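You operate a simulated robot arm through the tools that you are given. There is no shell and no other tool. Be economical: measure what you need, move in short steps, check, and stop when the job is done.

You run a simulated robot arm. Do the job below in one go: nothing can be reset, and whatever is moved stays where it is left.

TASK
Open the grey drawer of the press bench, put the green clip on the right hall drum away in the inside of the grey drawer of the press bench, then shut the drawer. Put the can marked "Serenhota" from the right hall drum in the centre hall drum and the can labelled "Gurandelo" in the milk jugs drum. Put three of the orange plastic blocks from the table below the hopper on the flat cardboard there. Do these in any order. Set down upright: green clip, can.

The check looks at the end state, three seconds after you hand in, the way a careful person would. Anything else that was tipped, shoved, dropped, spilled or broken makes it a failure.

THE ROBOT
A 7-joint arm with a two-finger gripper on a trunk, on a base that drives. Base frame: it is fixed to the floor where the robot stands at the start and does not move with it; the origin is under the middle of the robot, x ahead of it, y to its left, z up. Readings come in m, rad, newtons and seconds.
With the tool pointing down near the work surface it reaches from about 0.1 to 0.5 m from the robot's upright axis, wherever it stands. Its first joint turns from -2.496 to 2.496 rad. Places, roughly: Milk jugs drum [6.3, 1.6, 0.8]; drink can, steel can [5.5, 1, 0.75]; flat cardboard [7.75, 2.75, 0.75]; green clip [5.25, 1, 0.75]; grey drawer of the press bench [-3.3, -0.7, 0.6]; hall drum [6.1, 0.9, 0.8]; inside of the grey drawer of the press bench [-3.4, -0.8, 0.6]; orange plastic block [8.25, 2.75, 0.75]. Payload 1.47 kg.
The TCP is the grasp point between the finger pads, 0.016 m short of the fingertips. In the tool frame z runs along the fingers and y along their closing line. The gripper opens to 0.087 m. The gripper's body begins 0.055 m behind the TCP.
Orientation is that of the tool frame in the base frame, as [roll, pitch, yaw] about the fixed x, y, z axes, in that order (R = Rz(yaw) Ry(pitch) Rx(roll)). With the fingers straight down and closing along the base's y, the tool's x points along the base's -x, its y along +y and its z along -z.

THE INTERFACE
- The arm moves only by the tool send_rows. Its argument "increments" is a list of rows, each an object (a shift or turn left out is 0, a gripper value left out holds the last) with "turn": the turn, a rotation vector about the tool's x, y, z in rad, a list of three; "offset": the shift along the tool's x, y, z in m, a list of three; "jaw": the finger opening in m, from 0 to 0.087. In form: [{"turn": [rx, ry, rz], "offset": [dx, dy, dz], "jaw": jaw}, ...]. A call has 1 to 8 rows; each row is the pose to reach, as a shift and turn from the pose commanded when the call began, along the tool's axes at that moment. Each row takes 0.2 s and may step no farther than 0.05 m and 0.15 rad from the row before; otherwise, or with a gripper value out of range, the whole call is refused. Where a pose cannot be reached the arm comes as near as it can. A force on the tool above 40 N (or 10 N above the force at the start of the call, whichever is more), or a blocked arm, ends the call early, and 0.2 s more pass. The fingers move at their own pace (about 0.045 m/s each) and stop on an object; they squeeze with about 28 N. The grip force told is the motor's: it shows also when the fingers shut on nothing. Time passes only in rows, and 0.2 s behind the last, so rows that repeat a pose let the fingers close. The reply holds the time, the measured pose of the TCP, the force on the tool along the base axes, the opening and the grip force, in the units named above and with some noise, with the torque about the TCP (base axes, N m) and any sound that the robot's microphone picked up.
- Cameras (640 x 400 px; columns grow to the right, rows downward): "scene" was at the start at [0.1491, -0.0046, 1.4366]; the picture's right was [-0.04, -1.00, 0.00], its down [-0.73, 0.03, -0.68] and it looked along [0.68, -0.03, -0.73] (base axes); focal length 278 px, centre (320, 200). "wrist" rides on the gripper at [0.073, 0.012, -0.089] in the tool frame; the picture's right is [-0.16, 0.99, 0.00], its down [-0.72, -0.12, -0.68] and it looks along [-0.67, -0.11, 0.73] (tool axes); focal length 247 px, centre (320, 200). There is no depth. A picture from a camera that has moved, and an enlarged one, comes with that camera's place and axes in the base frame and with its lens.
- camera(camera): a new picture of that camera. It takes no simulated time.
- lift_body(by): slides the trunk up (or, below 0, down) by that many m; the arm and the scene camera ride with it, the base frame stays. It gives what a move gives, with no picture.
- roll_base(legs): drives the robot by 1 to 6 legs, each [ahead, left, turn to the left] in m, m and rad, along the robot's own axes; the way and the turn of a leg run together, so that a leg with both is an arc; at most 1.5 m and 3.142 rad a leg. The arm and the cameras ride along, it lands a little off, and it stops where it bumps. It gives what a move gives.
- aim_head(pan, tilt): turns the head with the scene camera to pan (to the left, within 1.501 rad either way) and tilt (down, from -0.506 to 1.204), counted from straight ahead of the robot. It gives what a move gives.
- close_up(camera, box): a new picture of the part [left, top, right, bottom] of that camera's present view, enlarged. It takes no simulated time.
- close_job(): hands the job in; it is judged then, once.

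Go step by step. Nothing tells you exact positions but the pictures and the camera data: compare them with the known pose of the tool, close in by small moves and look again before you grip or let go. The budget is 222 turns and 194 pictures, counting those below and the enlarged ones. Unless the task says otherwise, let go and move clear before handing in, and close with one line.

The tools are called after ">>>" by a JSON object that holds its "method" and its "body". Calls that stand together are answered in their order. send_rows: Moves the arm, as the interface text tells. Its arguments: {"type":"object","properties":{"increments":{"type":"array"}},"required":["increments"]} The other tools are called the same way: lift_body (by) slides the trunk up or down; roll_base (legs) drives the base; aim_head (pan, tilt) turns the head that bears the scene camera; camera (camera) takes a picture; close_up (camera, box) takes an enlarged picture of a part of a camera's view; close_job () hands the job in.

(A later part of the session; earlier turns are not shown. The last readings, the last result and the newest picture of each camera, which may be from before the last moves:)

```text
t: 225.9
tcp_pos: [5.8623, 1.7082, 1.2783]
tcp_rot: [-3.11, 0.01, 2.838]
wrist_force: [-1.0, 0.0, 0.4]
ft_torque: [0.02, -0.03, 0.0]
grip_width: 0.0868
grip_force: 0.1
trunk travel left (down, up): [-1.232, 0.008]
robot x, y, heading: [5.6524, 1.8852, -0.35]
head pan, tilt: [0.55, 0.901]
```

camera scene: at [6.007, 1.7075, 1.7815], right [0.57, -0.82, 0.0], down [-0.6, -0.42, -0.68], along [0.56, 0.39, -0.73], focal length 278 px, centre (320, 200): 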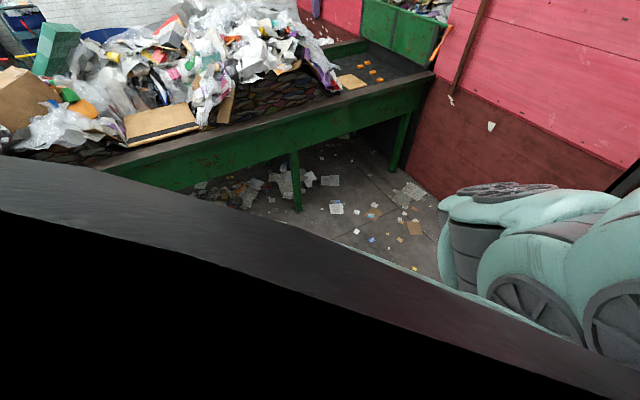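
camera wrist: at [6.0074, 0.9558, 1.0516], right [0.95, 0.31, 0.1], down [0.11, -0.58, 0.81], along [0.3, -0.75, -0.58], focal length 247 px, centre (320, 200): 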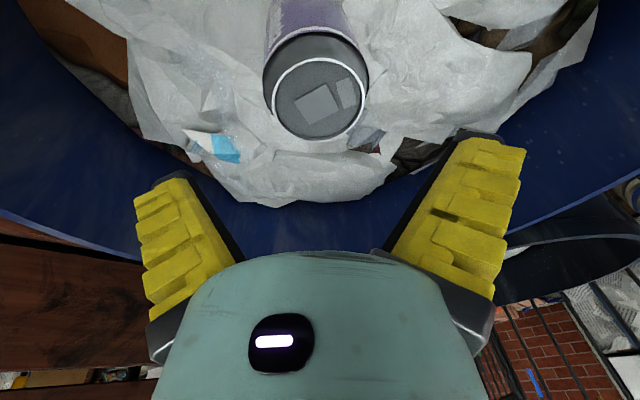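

Now I continue swinging the arm through the front to the robot's left side.

>>> {"method": "send_rows", "body": {"increments": [{"offset": [-0.0263, 0.0297, 0], "turn": [0, 0, -0.09]}, {"offset": [-0.0489, 0.0646, 0], "turn": [0, 0, -0.18]}, {"offset": [-0.0666, 0.104, 0], "turn": [0, 0, -0.27]}, {"offset": [-0.0791, 0.1474, 0], "turn": [0, 0, -0.36]}, {"offset": [-0.0806, 0.1927, 0], "turn": [0, 0, -0.45]}, {"offset": [-0.0712, 0.2371, 0], "turn": [0, 0, -0.54]}, {"offset": [-0.0559, 0.2805, 0], "turn": [0, 0, -0.63]}, {"offset": [-0.0346, 0.322, 0], "turn": [0, 0, -0.72]}]}}

>>> {"method": "send_rows", "body": {"increments": [{"offset": [-0.0057, 0.0434, 0], "turn": [0, 0, -0.09]}, {"offset": [-0.0062, 0.0879, 0], "turn": [0, 0, -0.18]}, {"offset": [-0.0013, 0.1325, 0], "turn": [0, 0, -0.27]}, {"offset": [0.009, 0.1767, 0], "turn": [0, 0, -0.36]}, {"offset": [0.022, 0.2043, 0], "turn": [0, 0, -0.45]}]}}

>>> {"method": "aim_head", "body": {"pan": 1.1, "tilt": 0.75}}

>>> {"method": "camera", "body": {"camera": "scene"}}

```text
t: 227.7
tcp_pos: [5.9071, 1.79, 1.3291]
tcp_rot: [-3.108, -0.008, -2.799]
wrist_force: [-0.3, 0.4, -0.2]
ft_torque: [-0.02, 0.01, -0.02]
grip_width: 0.087
grip_force: 0.0
out of reach, approached as far as the arm can: row 1, 2, 3, 4, 5, 6, 7, 8
trunk travel left (down, up): [-1.232, 0.008]
robot x, y, heading: [5.6526, 1.8867, -0.35]
head pan, tilt: [0.55, 0.901]
```

```text
t: 228.9
tcp_pos: [5.8157, 1.9777, 1.3196]
tcp_rot: [-3.116, -0.021, -2.347]
wrist_force: [-0.4, -0.1, 0.3]
ft_torque: [-0.04, -0.01, 0.01]
grip_width: 0.0872
grip_force: 0.2
trunk travel left (down, up): [-1.232, 0.008]
robot x, y, heading: [5.6526, 1.8882, -0.347]
head pan, tilt: [0.55, 0.901]
```

```text
t: 229.8
tcp_pos: [5.8148, 1.9761, 1.319]
tcp_rot: [-3.116, -0.02, -2.353]
wrist_force: [-0.4, 0.7, -0.1]
ft_torque: [0.01, 0.01, 0.01]
grip_width: 0.087
grip_force: 0.1
trunk travel left (down, up): [-1.232, 0.008]
robot x, y, heading: [5.6524, 1.8878, -0.35]
head pan, tilt: [1.1, 0.75]
```

```text
91 pictures are left
camera scene: at [5.7798, 1.9184, 1.8991], right [0.68, -0.73, 0.0], down [-0.5, -0.46, -0.73], along [0.54, 0.5, -0.68], focal length 278 px, centre (320, 200)
```

scene: 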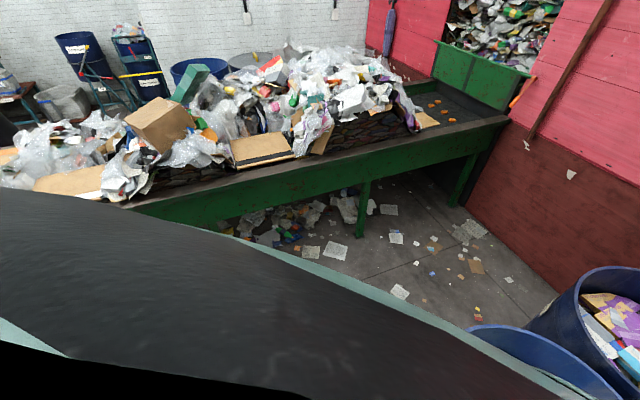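

The arm came out too folded. I'll extend it outward to the left-front.

>>> {"method": "send_rows", "body": {"increments": [{"offset": [-0.04, 0.015, 0.015]}, {"offset": [-0.08, 0.03, 0.03]}, {"offset": [-0.12, 0.045, 0.045]}, {"offset": [-0.16, 0.06, 0.06]}, {"offset": [-0.2, 0.075, 0.075]}]}}

>>> {"method": "camera", "body": {"camera": "scene"}}

```text
t: 231.0
tcp_pos: [5.8969, 2.1461, 1.2514]
tcp_rot: [-3.119, -0.015, -2.353]
wrist_force: [1.2, 0.2, 1.1]
ft_torque: [-0.04, 0.12, -0.01]
grip_width: 0.087
grip_force: 0.0
out of reach, approached as far as the arm can: row 5
trunk travel left (down, up): [-1.232, 0.008]
robot x, y, heading: [5.6548, 1.8851, -0.347]
head pan, tilt: [1.1, 0.75]
```

```text
90 pictures are left
camera scene: at [5.78, 1.9186, 1.8995], right [0.68, -0.73, 0.0], down [-0.5, -0.46, -0.73], along [0.54, 0.5, -0.68], focal length 278 px, centre (320, 200)
```

scene: 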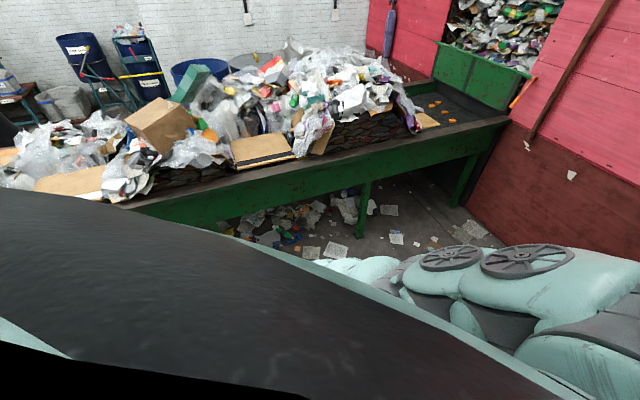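

The elbow is now mirrored (forearm on the clockwise side). I'll turn the base so the arm faces the right hall drum.

>>> {"method": "roll_base", "body": {"legs": [[0, 0, -2.39]]}}

>>> {"method": "camera", "body": {"camera": "scene"}}

>>> {"method": "camera", "body": {"camera": "wrist"}}

```text
t: 237.2
tcp_pos: [5.6392, 1.5359, 1.25]
tcp_rot: [-3.116, -0.022, 1.503]
wrist_force: [-0.2, 0.8, 0.1]
ft_torque: [0.02, 0.0, -0.01]
grip_width: 0.0869
grip_force: 0.0
trunk travel left (down, up): [-1.232, 0.008]
robot x, y, heading: [5.6547, 1.8866, -2.777]
head pan, tilt: [1.1, 0.75]
```

```text
89 pictures are left
camera scene: at [5.5792, 1.7785, 1.8992], right [-0.99, 0.11, 0.0], down [0.07, 0.68, -0.73], along [-0.08, -0.73, -0.68], focal length 278 px, centre (320, 200)
```

scene: 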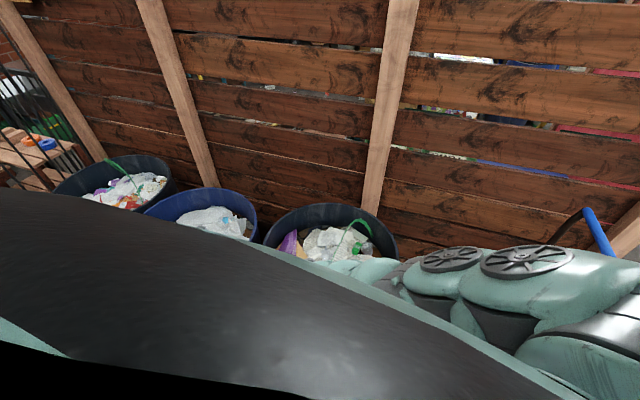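

```text
88 pictures are left
camera wrist: at [5.657, 1.6069, 1.34], right [0.97, -0.22, -0.03], down [-0.15, -0.73, 0.67], along [-0.17, -0.65, -0.74], focal length 247 px, centre (320, 200)
```

wrist: 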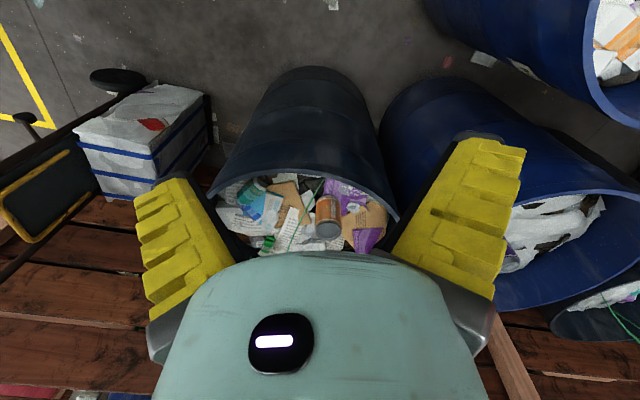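

The forearm now comes from the west. The strapped stack stands at about x<5.15. I'll drive in so the tool hovers over the clip area, and look from above.

>>> {"method": "roll_base", "body": {"legs": [[0.433, 0.281, 0]]}}

>>> {"method": "camera", "body": {"camera": "wrist"}}

```text
t: 240.2
tcp_pos: [5.3528, 1.1182, 1.2498]
tcp_rot: [-3.117, -0.021, 1.515]
wrist_force: [-0.1, 0.2, 0.0]
ft_torque: [0.0, 0.02, 0.02]
grip_width: 0.087
grip_force: 0.0
trunk travel left (down, up): [-1.232, 0.008]
robot x, y, heading: [5.3681, 1.4692, -2.767]
head pan, tilt: [1.1, 0.75]
```

```text
87 pictures are left
camera wrist: at [5.371, 1.1889, 1.34], right [0.98, -0.21, -0.03], down [-0.14, -0.73, 0.67], along [-0.16, -0.65, -0.74], focal length 247 px, centre (320, 200)
```

wrist: 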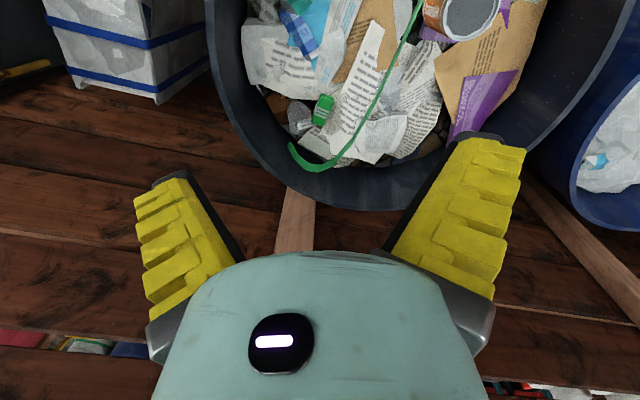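

>>> {"method": "close_up", "body": {"camera": "wrist", "box": [270, 60, 390, 180]}}

```text
3.33 times, centred on (330, 120) of wrist
camera zoom: at [5.371, 1.1889, 1.34], right [0.98, -0.21, -0.03], down [-0.14, -0.73, 0.67], along [-0.16, -0.65, -0.74], focal length 823 px, centre (287, 467)
```

zoom: 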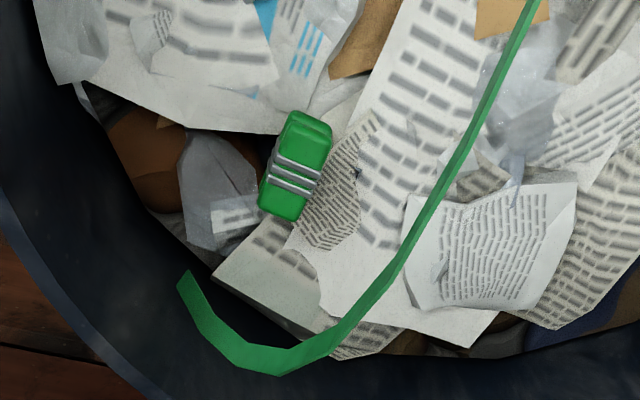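

The clip is a small box-shaped binder (about 5.5 × 3 cm, long axis at ~1.0 rad), centred at (5.32, 0.985). I'll test the yaw/lean needed to approach it from beside the hoop while up high.

>>> {"method": "send_rows", "body": {"increments": [{"turn": [0, 0, -0.14]}, {"turn": [0, 0, -0.28]}, {"turn": [0, 0, -0.42]}, {"turn": [0, 0, -0.56]}, {"turn": [0, 0, -0.7]}, {"turn": [0, 0, -0.84]}]}}

>>> {"method": "send_rows", "body": {"increments": [{"turn": [0, -0.1, 0]}, {"turn": [0, -0.2, 0]}, {"turn": [0, -0.3, 0]}]}}

>>> {"method": "camera", "body": {"camera": "wrist"}}

```text
t: 241.6
tcp_pos: [5.3543, 1.1237, 1.254]
tcp_rot: [-3.138, -0.031, 2.357]
wrist_force: [-0.6, 0.2, 0.7]
ft_torque: [0.0, -0.03, -0.04]
grip_width: 0.0871
grip_force: 0.0
out of reach, approached as far as the arm can: row 6
trunk travel left (down, up): [-1.232, 0.008]
robot x, y, heading: [5.3682, 1.4704, -2.77]
head pan, tilt: [1.1, 0.75]
```

```text
t: 242.4
tcp_pos: [5.3532, 1.1231, 1.2534]
tcp_rot: [3.139, 0.267, 2.353]
wrist_force: [0.1, -0.5, 0.1]
ft_torque: [-0.01, 0.01, -0.03]
grip_width: 0.0867
grip_force: 0.1
trunk travel left (down, up): [-1.232, 0.008]
robot x, y, heading: [5.3663, 1.4692, -2.766]
head pan, tilt: [1.1, 0.75]
```

```text
85 pictures are left
camera wrist: at [5.2947, 1.1989, 1.3206], right [0.81, 0.59, 0.04], down [0.28, -0.45, 0.85], along [0.52, -0.67, -0.53], focal length 247 px, centre (320, 200)
```

wrist: 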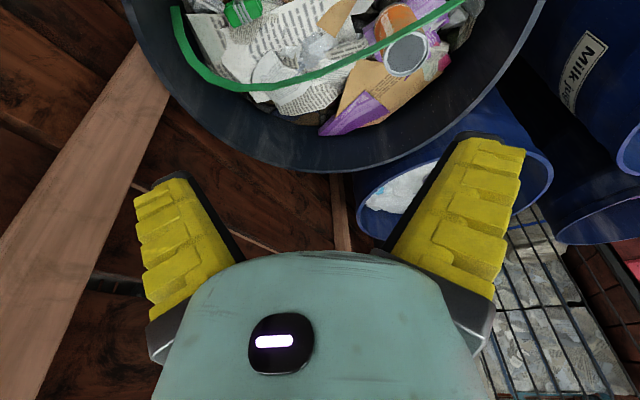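

In this mirrored pose the yaw and lean are reachable. I'll lean a bit more and shift to the staging point on the near side of the hoop, beside the clip.

>>> {"method": "roll_base", "body": {"legs": [[0.055, 0.032, 0]]}}

>>> {"method": "send_rows", "body": {"increments": [{"offset": [-0.001, -0.03, 0], "turn": [0, -0.04, 0]}, {"offset": [-0.003, -0.062, 0], "turn": [0, -0.08, 0]}]}}

>>> {"method": "camera", "body": {"camera": "wrist"}}

```text
t: 243.3
tcp_pos: [5.3123, 1.0741, 1.254]
tcp_rot: [-3.139, 0.267, 2.352]
wrist_force: [-0.2, 0.7, 0.4]
ft_torque: [0.0, 0.0, 0.01]
grip_width: 0.0871
grip_force: 0.1
trunk travel left (down, up): [-1.232, 0.008]
robot x, y, heading: [5.3259, 1.4189, -2.768]
head pan, tilt: [1.1, 0.75]
```

```text
t: 243.9
tcp_pos: [5.2709, 1.0278, 1.2536]
tcp_rot: [3.14, 0.346, 2.352]
wrist_force: [-0.5, 0.2, 0.4]
ft_torque: [-0.05, 0.0, -0.01]
grip_width: 0.0874
grip_force: 0.0
trunk travel left (down, up): [-1.232, 0.008]
robot x, y, heading: [5.3271, 1.4183, -2.771]
head pan, tilt: [1.1, 0.75]
```

```text
84 pictures are left
camera wrist: at [5.2084, 1.1065, 1.313], right [0.81, 0.59, 0.06], down [0.23, -0.4, 0.89], along [0.54, -0.7, -0.46], focal length 247 px, centre (320, 200)
```

wrist: 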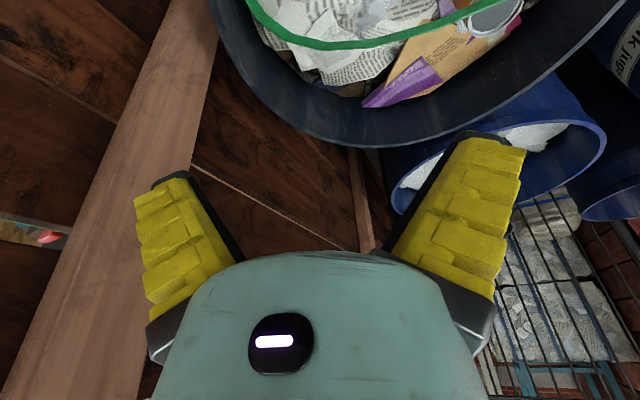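

Staged at n ≈ −7 cm. I'll lower beside the hoop in two steps, looking in between.

>>> {"method": "lift_body", "body": {"by": -0.2}}

>>> {"method": "camera", "body": {"camera": "wrist"}}

>>> {"method": "lift_body", "body": {"by": -0.11}}

>>> {"method": "camera", "body": {"camera": "wrist"}}

```text
t: 246.1
tcp_pos: [5.27, 1.0262, 1.0539]
tcp_rot: [-3.14, 0.348, 2.352]
wrist_force: [-0.8, 0.6, -0.8]
ft_torque: [0.0, -0.01, 0.02]
grip_width: 0.0868
grip_force: 0.0
trunk travel left (down, up): [-1.032, 0.208]
robot x, y, heading: [5.3252, 1.4173, -2.77]
head pan, tilt: [1.1, 0.75]
```

```text
83 pictures are left
camera wrist: at [5.2083, 1.1059, 1.1132], right [0.81, 0.59, 0.05], down [0.24, -0.4, 0.89], along [0.54, -0.7, -0.46], focal length 247 px, centre (320, 200)
```

wrist: 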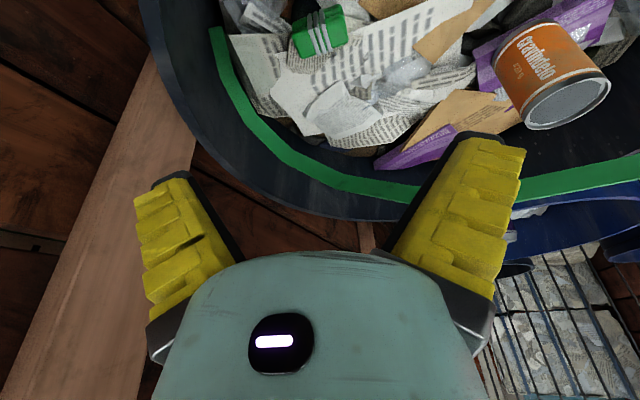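

```text
t: 247.5
tcp_pos: [5.2702, 1.0271, 0.9439]
tcp_rot: [-3.139, 0.346, 2.352]
wrist_force: [0.1, 0.1, 0.8]
ft_torque: [0.04, -0.02, 0.02]
grip_width: 0.087
grip_force: 0.0
trunk travel left (down, up): [-0.922, 0.318]
robot x, y, heading: [5.3255, 1.4198, -2.765]
head pan, tilt: [1.1, 0.75]
```

```text
82 pictures are left
camera wrist: at [5.2082, 1.1059, 1.0032], right [0.81, 0.59, 0.05], down [0.24, -0.4, 0.89], along [0.54, -0.7, -0.46], focal length 247 px, centre (320, 200)
```

wrist: 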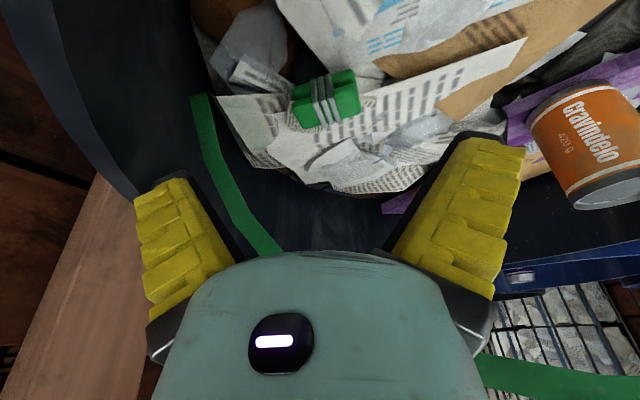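

The clip's long side lies neatly along the closing line. Its centre is about (5.312, 0.991, 0.82). I'll go down along the tool axis in steps.

>>> {"method": "lift_body", "body": {"by": -0.06}}

>>> {"method": "roll_base", "body": {"legs": [[-0.025, 0.047, 0]]}}

>>> {"method": "camera", "body": {"camera": "wrist"}}

```text
t: 248.5
tcp_pos: [5.2699, 1.0253, 0.884]
tcp_rot: [-3.141, 0.346, 2.352]
wrist_force: [0.5, 0.4, -0.2]
ft_torque: [0.01, -0.03, 0.0]
grip_width: 0.0869
grip_force: 0.0
trunk travel left (down, up): [-0.862, 0.378]
robot x, y, heading: [5.3256, 1.4166, -2.77]
head pan, tilt: [1.1, 0.75]
```

```text
t: 249.5
tcp_pos: [5.3102, 0.9935, 0.8837]
tcp_rot: [-3.138, 0.346, 2.353]
wrist_force: [0.3, -0.2, -0.8]
ft_torque: [-0.03, -0.01, -0.01]
grip_width: 0.087
grip_force: 0.0
trunk travel left (down, up): [-0.862, 0.378]
robot x, y, heading: [5.3661, 1.3861, -2.766]
head pan, tilt: [1.1, 0.75]
```

```text
81 pictures are left
camera wrist: at [5.2482, 1.0724, 0.9431], right [0.81, 0.59, 0.05], down [0.24, -0.4, 0.89], along [0.54, -0.7, -0.46], focal length 247 px, centre (320, 200)
```

wrist: 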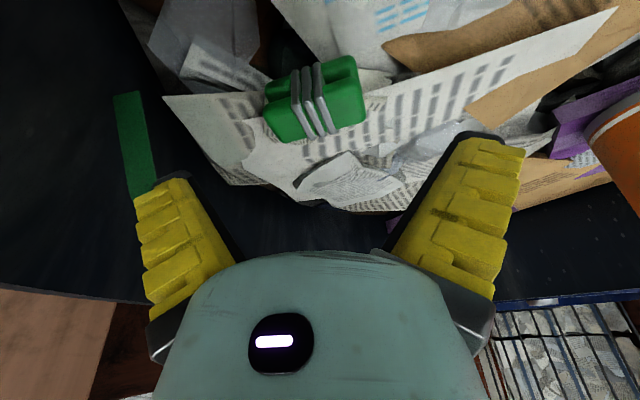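

The clip lies straight below the TCP. I'll lower the last 6 cm and look.

>>> {"method": "lift_body", "body": {"by": -0.055}}

>>> {"method": "camera", "body": {"camera": "wrist"}}

```text
t: 250.4
tcp_pos: [5.3094, 0.9923, 0.8289]
tcp_rot: [-3.14, 0.346, 2.353]
wrist_force: [0.2, -1.0, -0.9]
ft_torque: [0.01, -0.02, -0.02]
grip_width: 0.0873
grip_force: 0.0
trunk travel left (down, up): [-0.807, 0.433]
robot x, y, heading: [5.3626, 1.3822, -2.767]
head pan, tilt: [1.1, 0.75]
```

```text
80 pictures are left
camera wrist: at [5.2482, 1.0722, 0.8881], right [0.81, 0.59, 0.05], down [0.24, -0.4, 0.89], along [0.54, -0.7, -0.46], focal length 247 px, centre (320, 200)
```

wrist: 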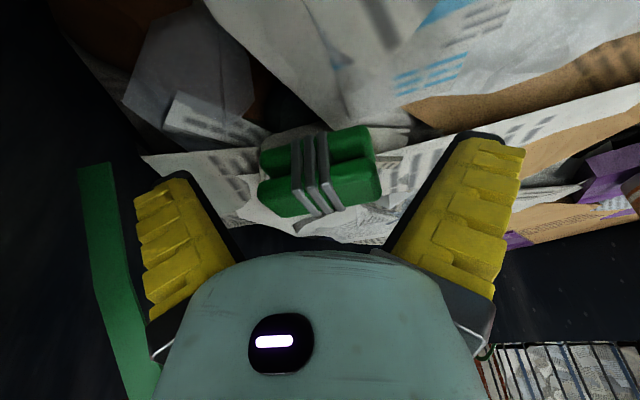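

The clip sits right at the grasp point. I'll lower 8 mm more and close gently.

>>> {"method": "lift_body", "body": {"by": -0.008}}

>>> {"method": "send_rows", "body": {"increments": [{"jaw": 0.07}, {"jaw": 0.06}, {"jaw": 0.05}, {"jaw": 0.045}, {"jaw": 0.045}, {"jaw": 0.045}]}}

>>> {"method": "camera", "body": {"camera": "wrist"}}

```text
t: 251.0
tcp_pos: [5.3094, 0.9932, 0.8208]
tcp_rot: [-3.138, 0.347, 2.353]
wrist_force: [0.1, 0.1, -1.0]
ft_torque: [-0.01, 0.0, -0.01]
grip_width: 0.0873
grip_force: 0.0
trunk travel left (down, up): [-0.799, 0.441]
robot x, y, heading: [5.3646, 1.3883, -2.767]
head pan, tilt: [1.1, 0.75]
```

```text
t: 252.4
tcp_pos: [5.3097, 0.9933, 0.8201]
tcp_rot: [3.141, 0.346, 2.353]
wrist_force: [-0.1, 1.0, 0.3]
ft_torque: [0.05, -0.04, -0.03]
grip_width: 0.0597
grip_force: 28.1
trunk travel left (down, up): [-0.799, 0.441]
robot x, y, heading: [5.3614, 1.3878, -2.767]
head pan, tilt: [1.1, 0.75]
```

```text
79 pictures are left
camera wrist: at [5.2482, 1.0724, 0.8801], right [0.81, 0.59, 0.05], down [0.24, -0.4, 0.89], along [0.54, -0.7, -0.46], focal length 247 px, centre (320, 200)
```

wrist: 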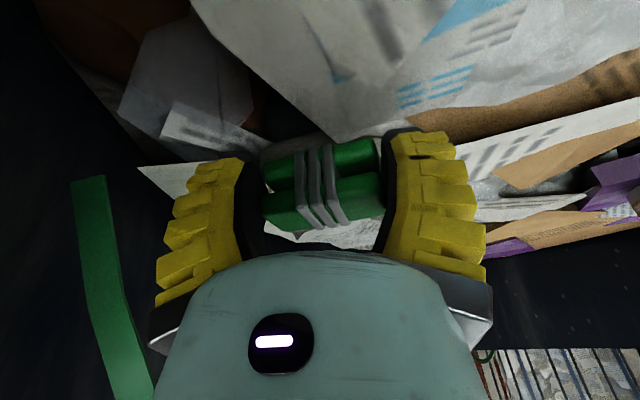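

The clip is gripped lengthwise (60 mm). I'll lift 4 cm, back away from the hoop, then go up.

>>> {"method": "lift_body", "body": {"by": 0.045}}

>>> {"method": "roll_base", "body": {"legs": [[0.03, -0.055, 0]]}}

>>> {"method": "camera", "body": {"camera": "wrist"}}

>>> {"method": "lift_body", "body": {"by": 0.35}}

>>> {"method": "camera", "body": {"camera": "wrist"}}

```text
t: 253.3
tcp_pos: [5.3104, 0.9941, 0.8659]
tcp_rot: [3.142, 0.347, 2.354]
wrist_force: [-0.1, -0.4, -1.3]
ft_torque: [0.0, 0.0, -0.02]
grip_width: 0.0601
grip_force: 27.9
trunk travel left (down, up): [-0.844, 0.396]
robot x, y, heading: [5.3651, 1.3847, -2.769]
head pan, tilt: [1.1, 0.75]
```

```text
t: 254.3
tcp_pos: [5.2632, 1.0313, 0.8667]
tcp_rot: [3.141, 0.351, 2.353]
wrist_force: [8.2, 2.2, 33.7]
ft_torque: [2.97, 3.27, -0.87]
grip_width: 0.0597
grip_force: 28.2
trunk travel left (down, up): [-0.844, 0.396]
robot x, y, heading: [5.3212, 1.4296, -2.771]
head pan, tilt: [1.1, 0.75]
```

```text
78 pictures are left
camera wrist: at [5.2023, 1.1101, 0.9264], right [0.8, 0.59, 0.05], down [0.23, -0.4, 0.89], along [0.55, -0.7, -0.46], focal length 247 px, centre (320, 200)
```

wrist: 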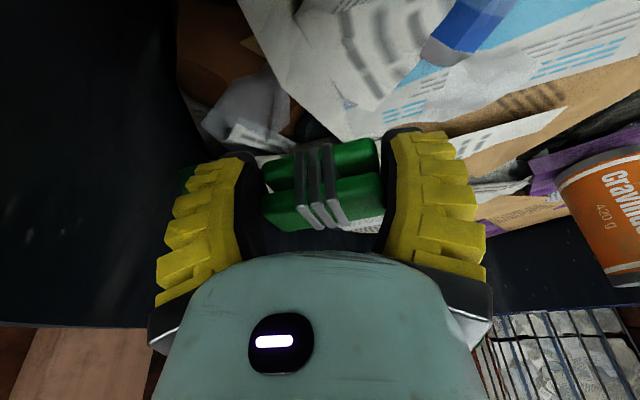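

```text
t: 257.7
tcp_pos: [5.2632, 1.0344, 1.216]
tcp_rot: [3.141, 0.348, 2.352]
wrist_force: [-0.1, -0.4, 1.5]
ft_torque: [0.02, -0.01, -0.02]
grip_width: 0.0596
grip_force: 28.1
trunk travel left (down, up): [-1.194, 0.046]
robot x, y, heading: [5.3188, 1.4255, -2.771]
head pan, tilt: [1.1, 0.75]
```

```text
77 pictures are left
camera wrist: at [5.2017, 1.112, 1.2752], right [0.8, 0.59, 0.06], down [0.23, -0.4, 0.89], along [0.55, -0.7, -0.46], focal length 247 px, centre (320, 200)
```

wrist: 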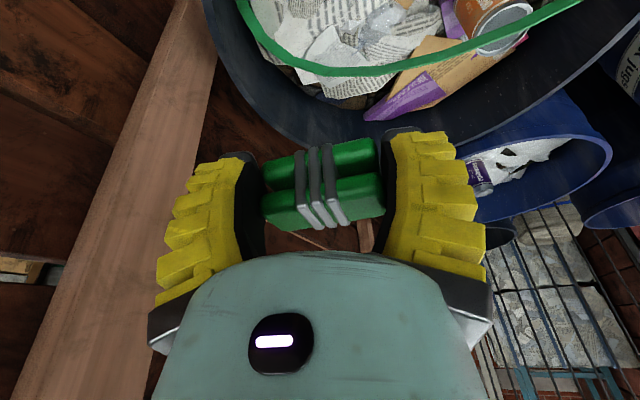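

The clip is held and clear; the brief contact force came from the hand against the rim, and the orange can and drum have not moved. Now I'll drive back out the way I came, toward the press bench.

>>> {"method": "roll_base", "body": {"legs": [[-0.67, -0.673, 0], [0.558, -1.184, 0], [1.077, -0.956, 0]]}}

>>> {"method": "camera", "body": {"camera": "scene"}}

```text
t: 275.7
tcp_pos: [3.3362, 3.3657, 1.2161]
tcp_rot: [3.14, 0.347, 2.337]
wrist_force: [-0.5, 0.0, -0.3]
ft_torque: [-0.01, 0.03, -0.01]
grip_width: 0.0591
grip_force: 28.2
trunk travel left (down, up): [-1.194, 0.046]
robot x, y, heading: [3.3992, 3.7575, -2.785]
head pan, tilt: [1.1, 0.75]
```

```text
76 pictures are left
camera scene: at [3.3207, 3.649, 1.8612], right [-0.99, 0.11, 0.0], down [0.08, 0.68, -0.73], along [-0.08, -0.73, -0.68], focal length 278 px, centre (320, 200)
```

scene: 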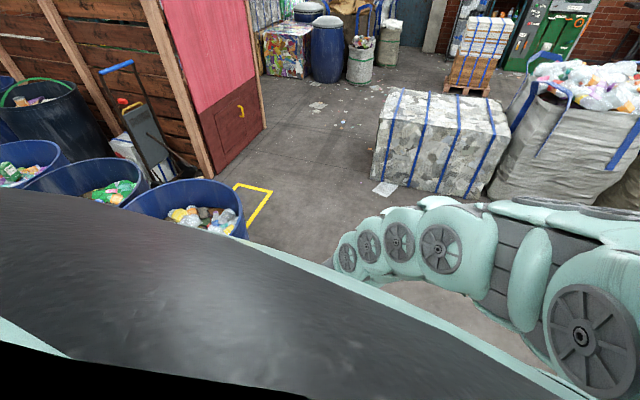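

Path ahead is open. Continuing round the bale and back past the start point.

>>> {"method": "roll_base", "body": {"legs": [[0.756, 0.74, 0], [0.565, 1.23, 0], [0.478, 0.996, 0], [0.918, 0.031, 0], [1.218, -0.454, 0]]}}

>>> {"method": "aim_head", "body": {"pan": 0.97, "tilt": 0.3}}

>>> {"method": "camera", "body": {"camera": "scene"}}

>>> {"method": "aim_head", "body": {"pan": -0.97, "tilt": -0.4}}

>>> {"method": "aim_head", "body": {"pan": -0.97, "tilt": 0.3}}

>>> {"method": "camera", "body": {"camera": "scene"}}

```text
t: 303.2
tcp_pos: [0.4962, -0.3402, 1.2166]
tcp_rot: [3.14, 0.349, 2.316]
wrist_force: [-0.1, 0.4, 0.2]
ft_torque: [-0.01, -0.01, 0.02]
grip_width: 0.0589
grip_force: 27.9
trunk travel left (down, up): [-1.194, 0.046]
robot x, y, heading: [0.569, 0.0497, -2.81]
head pan, tilt: [1.1, 0.75]
```

```text
t: 304.1
tcp_pos: [0.4944, -0.3416, 1.2163]
tcp_rot: [3.138, 0.348, 2.317]
wrist_force: [0.6, 0.2, -0.5]
ft_torque: [0.01, -0.01, 0.03]
grip_width: 0.0588
grip_force: 28.4
trunk travel left (down, up): [-1.194, 0.046]
robot x, y, heading: [0.5679, 0.049, -2.805]
head pan, tilt: [0.97, 0.3]
```

```text
75 pictures are left
camera scene: at [0.4737, -0.0655, 1.9015], right [-0.97, 0.26, 0.0], down [0.08, 0.29, -0.95], along [-0.25, -0.92, -0.3], focal length 278 px, centre (320, 200)
```

scene: 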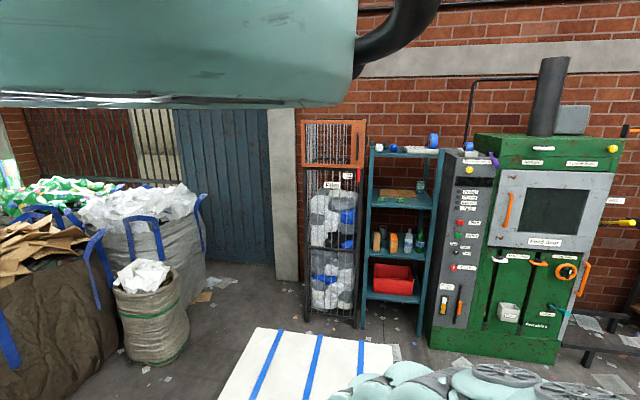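

```text
t: 305.9
tcp_pos: [0.4962, -0.3401, 1.215]
tcp_rot: [3.139, 0.348, 2.315]
wrist_force: [0.5, -0.4, -0.2]
ft_torque: [-0.01, -0.02, -0.01]
grip_width: 0.0588
grip_force: 27.9
trunk travel left (down, up): [-1.194, 0.046]
robot x, y, heading: [0.5661, 0.0516, -2.811]
head pan, tilt: [-0.97, -0.4]
```

```text
t: 307.0
tcp_pos: [0.4956, -0.3403, 1.2159]
tcp_rot: [3.14, 0.349, 2.316]
wrist_force: [-0.3, -0.1, 0.6]
ft_torque: [0.02, -0.05, 0.0]
grip_width: 0.0587
grip_force: 28.1
trunk travel left (down, up): [-1.194, 0.046]
robot x, y, heading: [0.5668, 0.0512, -2.807]
head pan, tilt: [-0.97, 0.3]
```

```text
74 pictures are left
camera scene: at [0.423, 0.0801, 1.9016], right [0.59, 0.8, 0.0], down [0.24, -0.17, -0.96], along [-0.77, 0.57, -0.29], focal length 278 px, centre (320, 200)
```

scene: 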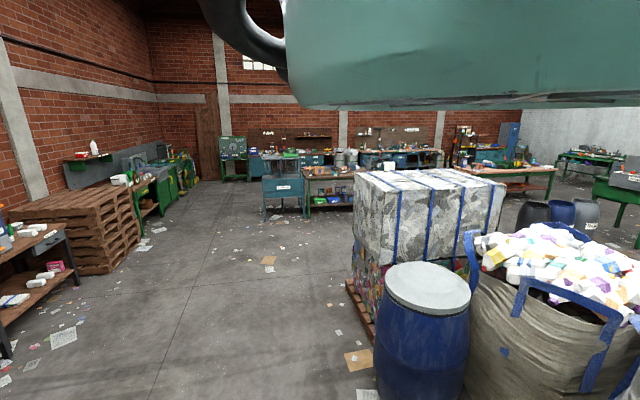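

The press bench is at the lower left of the last view, around (-2.7…-3.3, -0.6). I'll drive closer and turn so it lies to the robot's front-left.

>>> {"method": "roll_base", "body": {"legs": [[1.353, -0.576, 0], [0, 0, -0.8]]}}

>>> {"method": "aim_head", "body": {"pan": 0.97, "tilt": -0.4}}

>>> {"method": "aim_head", "body": {"pan": 0.97, "tilt": 0.4}}

>>> {"method": "camera", "body": {"camera": "scene"}}

```text
t: 316.3
tcp_pos: [-1.2128, -0.062, 1.2165]
tcp_rot: [3.14, 0.349, 1.512]
wrist_force: [0.5, 1.0, -0.2]
ft_torque: [0.01, -0.01, 0.02]
grip_width: 0.0588
grip_force: 28.1
trunk travel left (down, up): [-1.194, 0.046]
robot x, y, heading: [-0.8854, 0.1584, 2.674]
head pan, tilt: [-0.97, 0.3]
```

```text
t: 318.2
tcp_pos: [-1.2129, -0.0615, 1.2159]
tcp_rot: [3.14, 0.345, 1.513]
wrist_force: [0.2, 0.4, -0.4]
ft_torque: [-0.03, -0.02, -0.03]
grip_width: 0.0586
grip_force: 28.2
trunk travel left (down, up): [-1.194, 0.046]
robot x, y, heading: [-0.8848, 0.1637, 2.669]
head pan, tilt: [0.97, -0.4]
```

```text
t: 319.4
tcp_pos: [-1.2129, -0.0614, 1.214]
tcp_rot: [3.14, 0.347, 1.513]
wrist_force: [0.4, -0.3, -0.4]
ft_torque: [0.05, 0.01, 0.01]
grip_width: 0.0586
grip_force: 28.1
trunk travel left (down, up): [-1.194, 0.046]
robot x, y, heading: [-0.886, 0.1615, 2.678]
head pan, tilt: [0.97, 0.4]
```

```text
73 pictures are left
camera scene: at [-1.0289, 0.1447, 1.8927], right [-0.49, 0.87, 0.0], down [0.34, 0.19, -0.92], along [-0.81, -0.45, -0.39], focal length 278 px, centre (320, 200)
```

scene: 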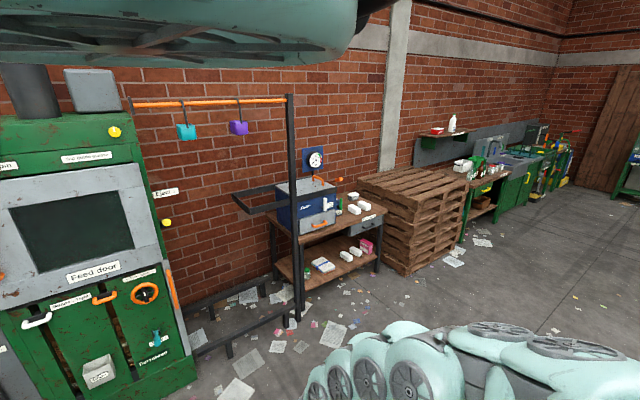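

>>> {"method": "close_up", "body": {"camera": "scene", "box": [220, 130, 410, 330]}}

```text
2.00 times, centred on (315, 230) of scene
camera zoom: at [-1.0289, 0.1447, 1.8927], right [-0.49, 0.87, 0.0], down [0.34, 0.19, -0.92], along [-0.81, -0.45, -0.39], focal length 555 px, centre (330, 140)
```

zoom: 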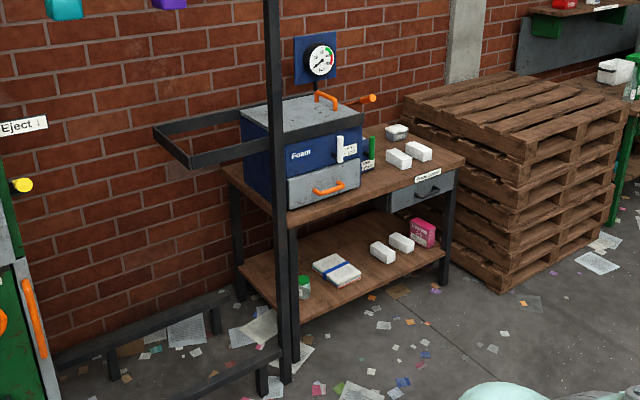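

The bench stands at an angle; its grey drawer with a dark handle is at about (-3.37, -0.62, 0.6), opening toward (+0.47, +0.88). I'll drive up in front of it and turn slightly.

>>> {"method": "roll_base", "body": {"legs": [[0.833, 0.425, 0], [0.833, 0.425, 0], [0, 0, 0.38]]}}

>>> {"method": "camera", "body": {"camera": "scene"}}

>>> {"method": "camera", "body": {"camera": "wrist"}}

```text
t: 329.9
tcp_pos: [-2.9831, -0.1515, 1.2146]
tcp_rot: [3.139, 0.347, 1.876]
wrist_force: [-0.3, -0.8, 0.3]
ft_torque: [-0.01, 0.01, 0.01]
grip_width: 0.0586
grip_force: 27.9
trunk travel left (down, up): [-1.194, 0.046]
robot x, y, heading: [-2.7534, 0.1725, 3.038]
head pan, tilt: [0.97, 0.4]
```

```text
71 pictures are left
camera scene: at [-2.8851, 0.1077, 1.8923], right [-0.76, 0.65, 0.0], down [0.25, 0.3, -0.92], along [-0.59, -0.7, -0.39], focal length 278 px, centre (320, 200)
```

scene: 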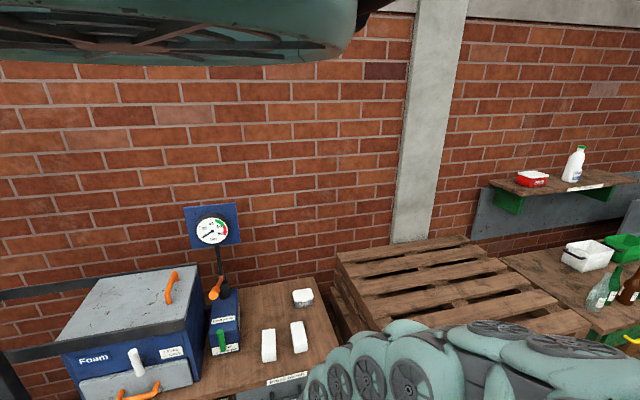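

```text
70 pictures are left
camera wrist: at [-3.0026, -0.0524, 1.2753], right [0.99, 0.15, 0.06], down [0.02, -0.46, 0.89], along [0.16, -0.87, -0.46], focal length 247 px, centre (320, 200)
```

wrist: 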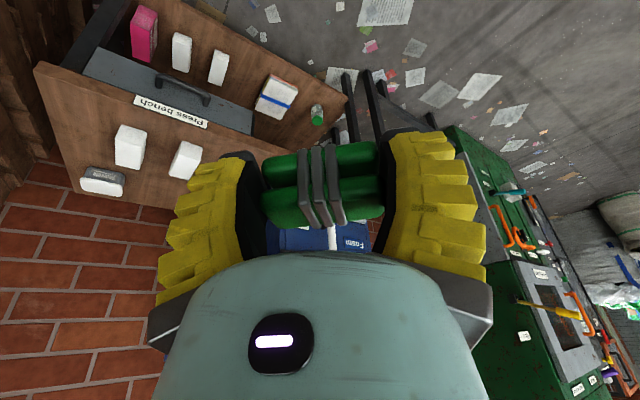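

I see the bench top, the label "Press bench" on its front edge and the grey drawer with a dark bar handle below. I'll first park the clip on the free bench-top area left of the foam blocks, so I can use the gripper for the drawer.

>>> {"method": "roll_base", "body": {"legs": [[0.144, 0.6, 0]]}}

>>> {"method": "camera", "body": {"camera": "wrist"}}

```text
t: 333.4
tcp_pos: [-3.185, -0.7314, 1.2147]
tcp_rot: [3.14, 0.348, 1.881]
wrist_force: [0.4, -0.6, -0.2]
ft_torque: [-0.04, -0.01, -0.02]
grip_width: 0.0585
grip_force: 28.4
trunk travel left (down, up): [-1.194, 0.046]
robot x, y, heading: [-2.9629, -0.4101, 3.043]
head pan, tilt: [0.97, 0.4]
```

```text
69 pictures are left
camera wrist: at [-3.2045, -0.6336, 1.2752], right [0.99, 0.16, 0.06], down [0.03, -0.46, 0.89], along [0.17, -0.87, -0.46], focal length 247 px, centre (320, 200)
```

wrist: 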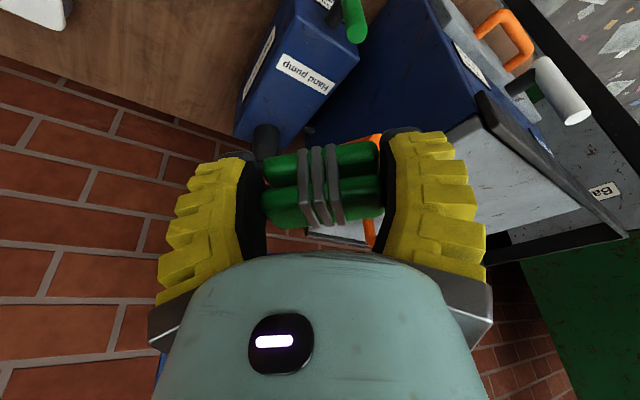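

The spot under the tool is clear bench top, in front of the hand pump. I'll lower toward it.

>>> {"method": "lift_body", "body": {"by": -0.36}}

>>> {"method": "camera", "body": {"camera": "wrist"}}

```text
t: 336.9
tcp_pos: [-3.1845, -0.7329, 0.8547]
tcp_rot: [3.139, 0.347, 1.883]
wrist_force: [-0.1, -0.2, -0.3]
ft_torque: [0.0, -0.02, -0.02]
grip_width: 0.0586
grip_force: 28.2
trunk travel left (down, up): [-0.834, 0.406]
robot x, y, heading: [-2.9586, -0.4043, 3.044]
head pan, tilt: [0.97, 0.4]
```

```text
68 pictures are left
camera wrist: at [-3.2045, -0.6337, 0.9153], right [0.99, 0.16, 0.06], down [0.03, -0.46, 0.89], along [0.17, -0.87, -0.46], focal length 247 px, centre (320, 200)
```

wrist: 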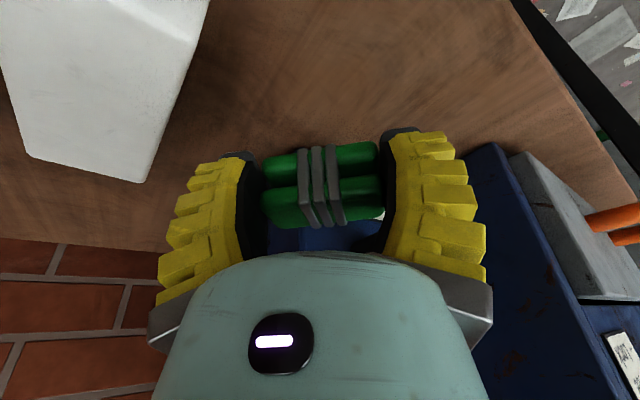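

Clear of the foam block. Lowering in small steps until it touches.

>>> {"method": "lift_body", "body": {"by": -0.03}}

>>> {"method": "lift_body", "body": {"by": -0.02}}

>>> {"method": "lift_body", "body": {"by": -0.015}}

>>> {"method": "camera", "body": {"camera": "wrist"}}

```text
t: 337.6
tcp_pos: [-3.1852, -0.7323, 0.8269]
tcp_rot: [3.14, 0.347, 1.879]
wrist_force: [-0.4, -0.5, 1.0]
ft_torque: [0.02, -0.02, 0.0]
grip_width: 0.0586
grip_force: 28.2
trunk travel left (down, up): [-0.804, 0.436]
robot x, y, heading: [-2.9591, -0.4062, 3.038]
head pan, tilt: [0.97, 0.4]
```

```text
t: 338.3
tcp_pos: [-3.1857, -0.7307, 0.8057]
tcp_rot: [3.141, 0.346, 1.883]
wrist_force: [0.1, 0.9, -0.8]
ft_torque: [0.0, -0.01, 0.01]
grip_width: 0.0586
grip_force: 28.1
trunk travel left (down, up): [-0.784, 0.456]
robot x, y, heading: [-2.9569, -0.4082, 3.042]
head pan, tilt: [0.97, 0.4]
```

```text
t: 338.9
tcp_pos: [-3.1862, -0.7319, 0.7906]
tcp_rot: [3.139, 0.346, 1.881]
wrist_force: [0.7, 0.2, -0.7]
ft_torque: [0.01, -0.01, -0.01]
grip_width: 0.0587
grip_force: 27.9
trunk travel left (down, up): [-0.769, 0.471]
robot x, y, heading: [-2.9578, -0.4129, 3.037]
head pan, tilt: [0.97, 0.4]
```

```text
67 pictures are left
camera wrist: at [-3.2046, -0.6337, 0.8502], right [0.99, 0.16, 0.06], down [0.03, -0.46, 0.89], along [0.17, -0.87, -0.46], focal length 247 px, centre (320, 200)
```

wrist: 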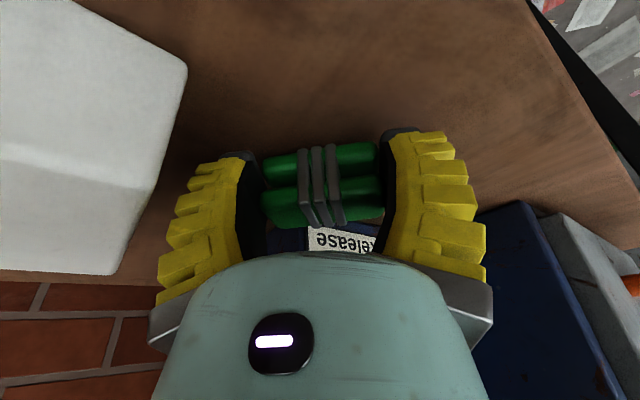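

Not touching yet, and the foam block is rather close on the left. I'll shift 2 cm away from it, then continue down.

>>> {"method": "send_rows", "body": {"increments": [{"offset": [0, 0.01, 0]}, {"offset": [0, 0.02, 0]}]}}

>>> {"method": "lift_body", "body": {"by": -0.012}}

>>> {"method": "lift_body", "body": {"by": -0.01}}

>>> {"method": "camera", "body": {"camera": "wrist"}}

```text
t: 339.5
tcp_pos: [-3.166, -0.7261, 0.7906]
tcp_rot: [3.14, 0.349, 1.882]
wrist_force: [0.1, 0.8, 0.0]
ft_torque: [0.01, 0.01, 0.02]
grip_width: 0.0587
grip_force: 28.1
trunk travel left (down, up): [-0.769, 0.471]
robot x, y, heading: [-2.9585, -0.4067, 3.042]
head pan, tilt: [0.97, 0.4]
```

```text
t: 340.1
tcp_pos: [-3.1663, -0.7262, 0.7797]
tcp_rot: [3.141, 0.347, 1.882]
wrist_force: [1.6, 2.3, 14.8]
ft_torque: [-0.07, -0.04, 0.04]
grip_width: 0.0599
grip_force: 28.4
trunk travel left (down, up): [-0.757, 0.483]
robot x, y, heading: [-2.96, -0.4089, 3.041]
head pan, tilt: [0.97, 0.4]
```

```text
t: 340.5
tcp_pos: [-3.1647, -0.7263, 0.7764]
tcp_rot: [3.138, 0.351, 1.885]
wrist_force: [-1.5, 7.9, 27.1]
ft_torque: [0.18, 0.21, -0.02]
grip_width: 0.0602
grip_force: 27.9
trunk travel left (down, up): [-0.753, 0.487]
robot x, y, heading: [-2.9562, -0.4082, 3.039]
head pan, tilt: [0.97, 0.4]
stopped: the force on the tool passed its limit at 81 N (the readings are from after the stop); the commanded pose is now the measured one
```

```text
66 pictures are left
camera wrist: at [-3.1862, -0.6282, 0.8356], right [0.98, 0.17, 0.06], down [0.03, -0.46, 0.89], along [0.17, -0.87, -0.46], focal length 247 px, centre (320, 200)
```

wrist: 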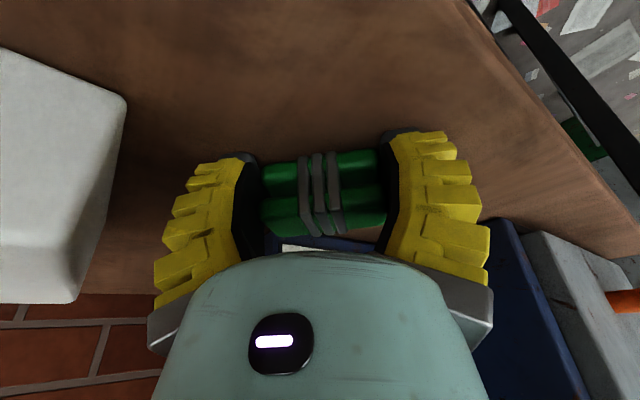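

It has touched down. I'll relieve and open.

>>> {"method": "lift_body", "body": {"by": 0.003}}

>>> {"method": "send_rows", "body": {"increments": [{"jaw": 0.065}, {"jaw": 0.072}, {"jaw": 0.08}, {"jaw": 0.08}]}}

>>> {"method": "lift_body", "body": {"by": 0.06}}

>>> {"method": "camera", "body": {"camera": "wrist"}}

```text
t: 341.0
tcp_pos: [-3.1632, -0.7252, 0.7782]
tcp_rot: [3.137, 0.35, 1.884]
wrist_force: [-0.6, 0.7, -0.6]
ft_torque: [0.0, -0.01, 0.0]
grip_width: 0.06
grip_force: 27.4
trunk travel left (down, up): [-0.756, 0.484]
robot x, y, heading: [-2.9574, -0.4102, 3.041]
head pan, tilt: [0.97, 0.4]
```

```text
t: 342.0
tcp_pos: [-3.1646, -0.726, 0.7778]
tcp_rot: [3.136, 0.35, 1.882]
wrist_force: [0.9, -0.1, -1.0]
ft_torque: [0.01, -0.04, 0.03]
grip_width: 0.0817
grip_force: 0.9
trunk travel left (down, up): [-0.756, 0.484]
robot x, y, heading: [-2.9572, -0.4088, 3.042]
head pan, tilt: [0.97, 0.4]
```

```text
t: 343.0
tcp_pos: [-3.1639, -0.7252, 0.8396]
tcp_rot: [3.137, 0.351, 1.883]
wrist_force: [-0.4, 0.2, 0.2]
ft_torque: [-0.04, 0.01, 0.0]
grip_width: 0.0815
grip_force: 0.9
trunk travel left (down, up): [-0.816, 0.424]
robot x, y, heading: [-2.9569, -0.4087, 3.042]
head pan, tilt: [0.97, 0.4]
```

```text
65 pictures are left
camera wrist: at [-3.1843, -0.6279, 0.8978], right [0.98, 0.16, 0.06], down [0.02, -0.46, 0.89], along [0.17, -0.87, -0.46], focal length 247 px, centre (320, 200)
```

wrist: 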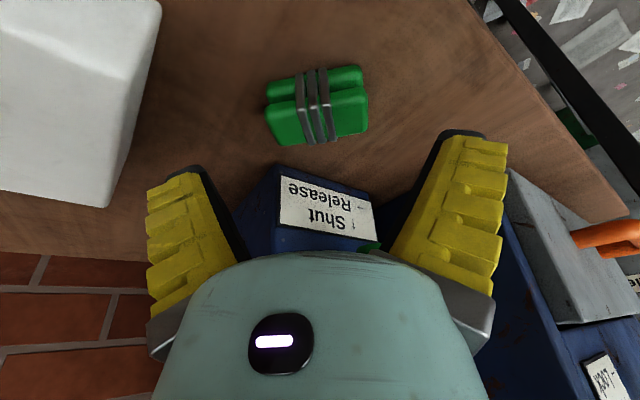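

The clip is parked upright on the bench. Next I'll back off and get a close look at the drawer handle.

>>> {"method": "lift_body", "body": {"by": 0.12}}

>>> {"method": "roll_base", "body": {"legs": [[0.02, -0.42, 0]]}}

>>> {"method": "camera", "body": {"camera": "wrist"}}

```text
t: 344.5
tcp_pos: [-3.1643, -0.7264, 0.9584]
tcp_rot: [3.135, 0.349, 1.884]
wrist_force: [-0.3, 0.2, -0.2]
ft_torque: [-0.01, 0.04, 0.01]
grip_width: 0.0817
grip_force: 1.6
trunk travel left (down, up): [-0.936, 0.304]
robot x, y, heading: [-2.9599, -0.4076, 3.041]
head pan, tilt: [0.97, 0.4]
```

```text
t: 347.1
tcp_pos: [-3.1432, -0.3157, 0.9576]
tcp_rot: [3.136, 0.351, 1.886]
wrist_force: [-0.3, -0.3, 1.5]
ft_torque: [0.02, -0.01, -0.01]
grip_width: 0.0819
grip_force: 1.1
trunk travel left (down, up): [-0.936, 0.304]
robot x, y, heading: [-2.9392, 0.0024, 3.04]
head pan, tilt: [0.97, 0.4]
```

```text
64 pictures are left
camera wrist: at [-3.1634, -0.2178, 1.0178], right [0.98, 0.17, 0.06], down [0.02, -0.46, 0.89], along [0.17, -0.87, -0.46], focal length 247 px, centre (320, 200)
```

wrist: 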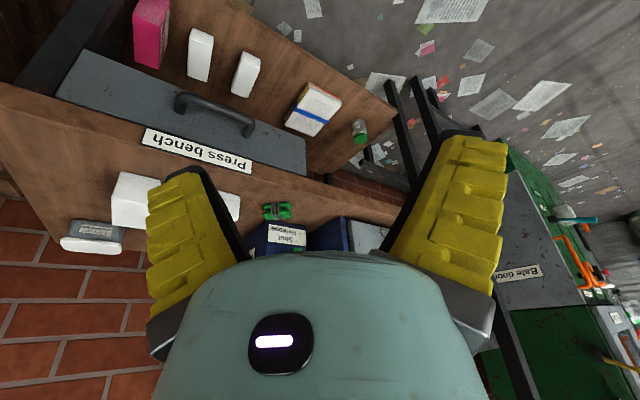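

>>> {"method": "close_up", "body": {"camera": "wrist", "box": [40, 30, 320, 205]}}

```text
2.29 times, centred on (180, 118) of wrist
camera zoom: at [-3.1634, -0.2178, 1.0178], right [0.98, 0.17, 0.06], down [0.02, -0.46, 0.89], along [0.17, -0.87, -0.46], focal length 564 px, centre (640, 389)
```

zoom: 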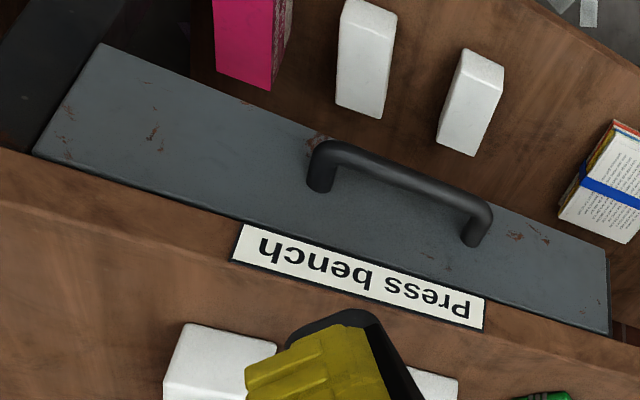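

The handle is a round bar about 12 cm long, standing off the grey front, centred near (-3.27, -0.563, 0.665). I'll level the tool and test whether it can yaw so the fingers close across the bar.

>>> {"method": "send_rows", "body": {"increments": [{"turn": [0, 0.12, 0], "jaw": 0.087}, {"turn": [0, 0.24, 0]}, {"turn": [0, 0.35, 0]}]}}

>>> {"method": "send_rows", "body": {"increments": [{"turn": [0, 0, -0.14]}, {"turn": [0, 0, -0.28]}, {"turn": [0, 0, -0.42]}, {"turn": [0, 0, -0.56]}, {"turn": [0, 0, -0.7]}]}}

>>> {"method": "camera", "body": {"camera": "wrist"}}

```text
t: 347.9
tcp_pos: [-3.1395, -0.3186, 0.9593]
tcp_rot: [3.134, 0.004, 1.886]
wrist_force: [1.0, -0.4, -0.4]
ft_torque: [0.01, 0.12, 0.0]
grip_width: 0.087
grip_force: 0.1
out of reach, approached as far as the arm can: row 2
trunk travel left (down, up): [-0.936, 0.304]
robot x, y, heading: [-2.9348, 0.0022, 3.046]
head pan, tilt: [0.97, 0.4]
```

```text
t: 349.1
tcp_pos: [-3.1434, -0.3157, 0.9587]
tcp_rot: [3.138, 0.004, 2.589]
wrist_force: [0.7, 0.6, 0.0]
ft_torque: [0.02, 0.0, -0.02]
grip_width: 0.087
grip_force: 0.1
trunk travel left (down, up): [-0.936, 0.304]
robot x, y, heading: [-2.9386, 0.0034, 3.045]
head pan, tilt: [0.97, 0.4]
```

```text
62 pictures are left
camera wrist: at [-3.1993, -0.2674, 1.0485], right [0.65, 0.76, 0.0], down [0.55, -0.48, 0.68], along [0.52, -0.44, -0.73], focal length 247 px, centre (320, 200)
```

wrist: 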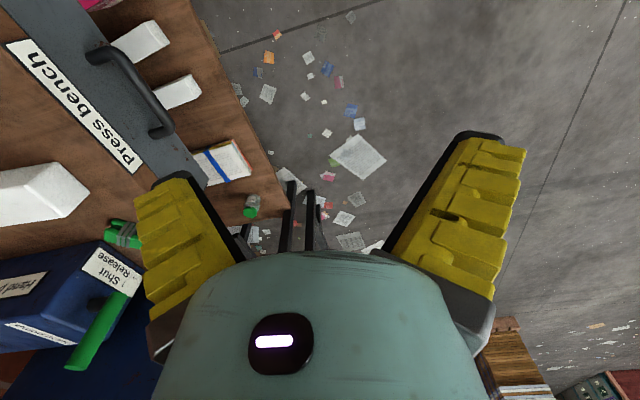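

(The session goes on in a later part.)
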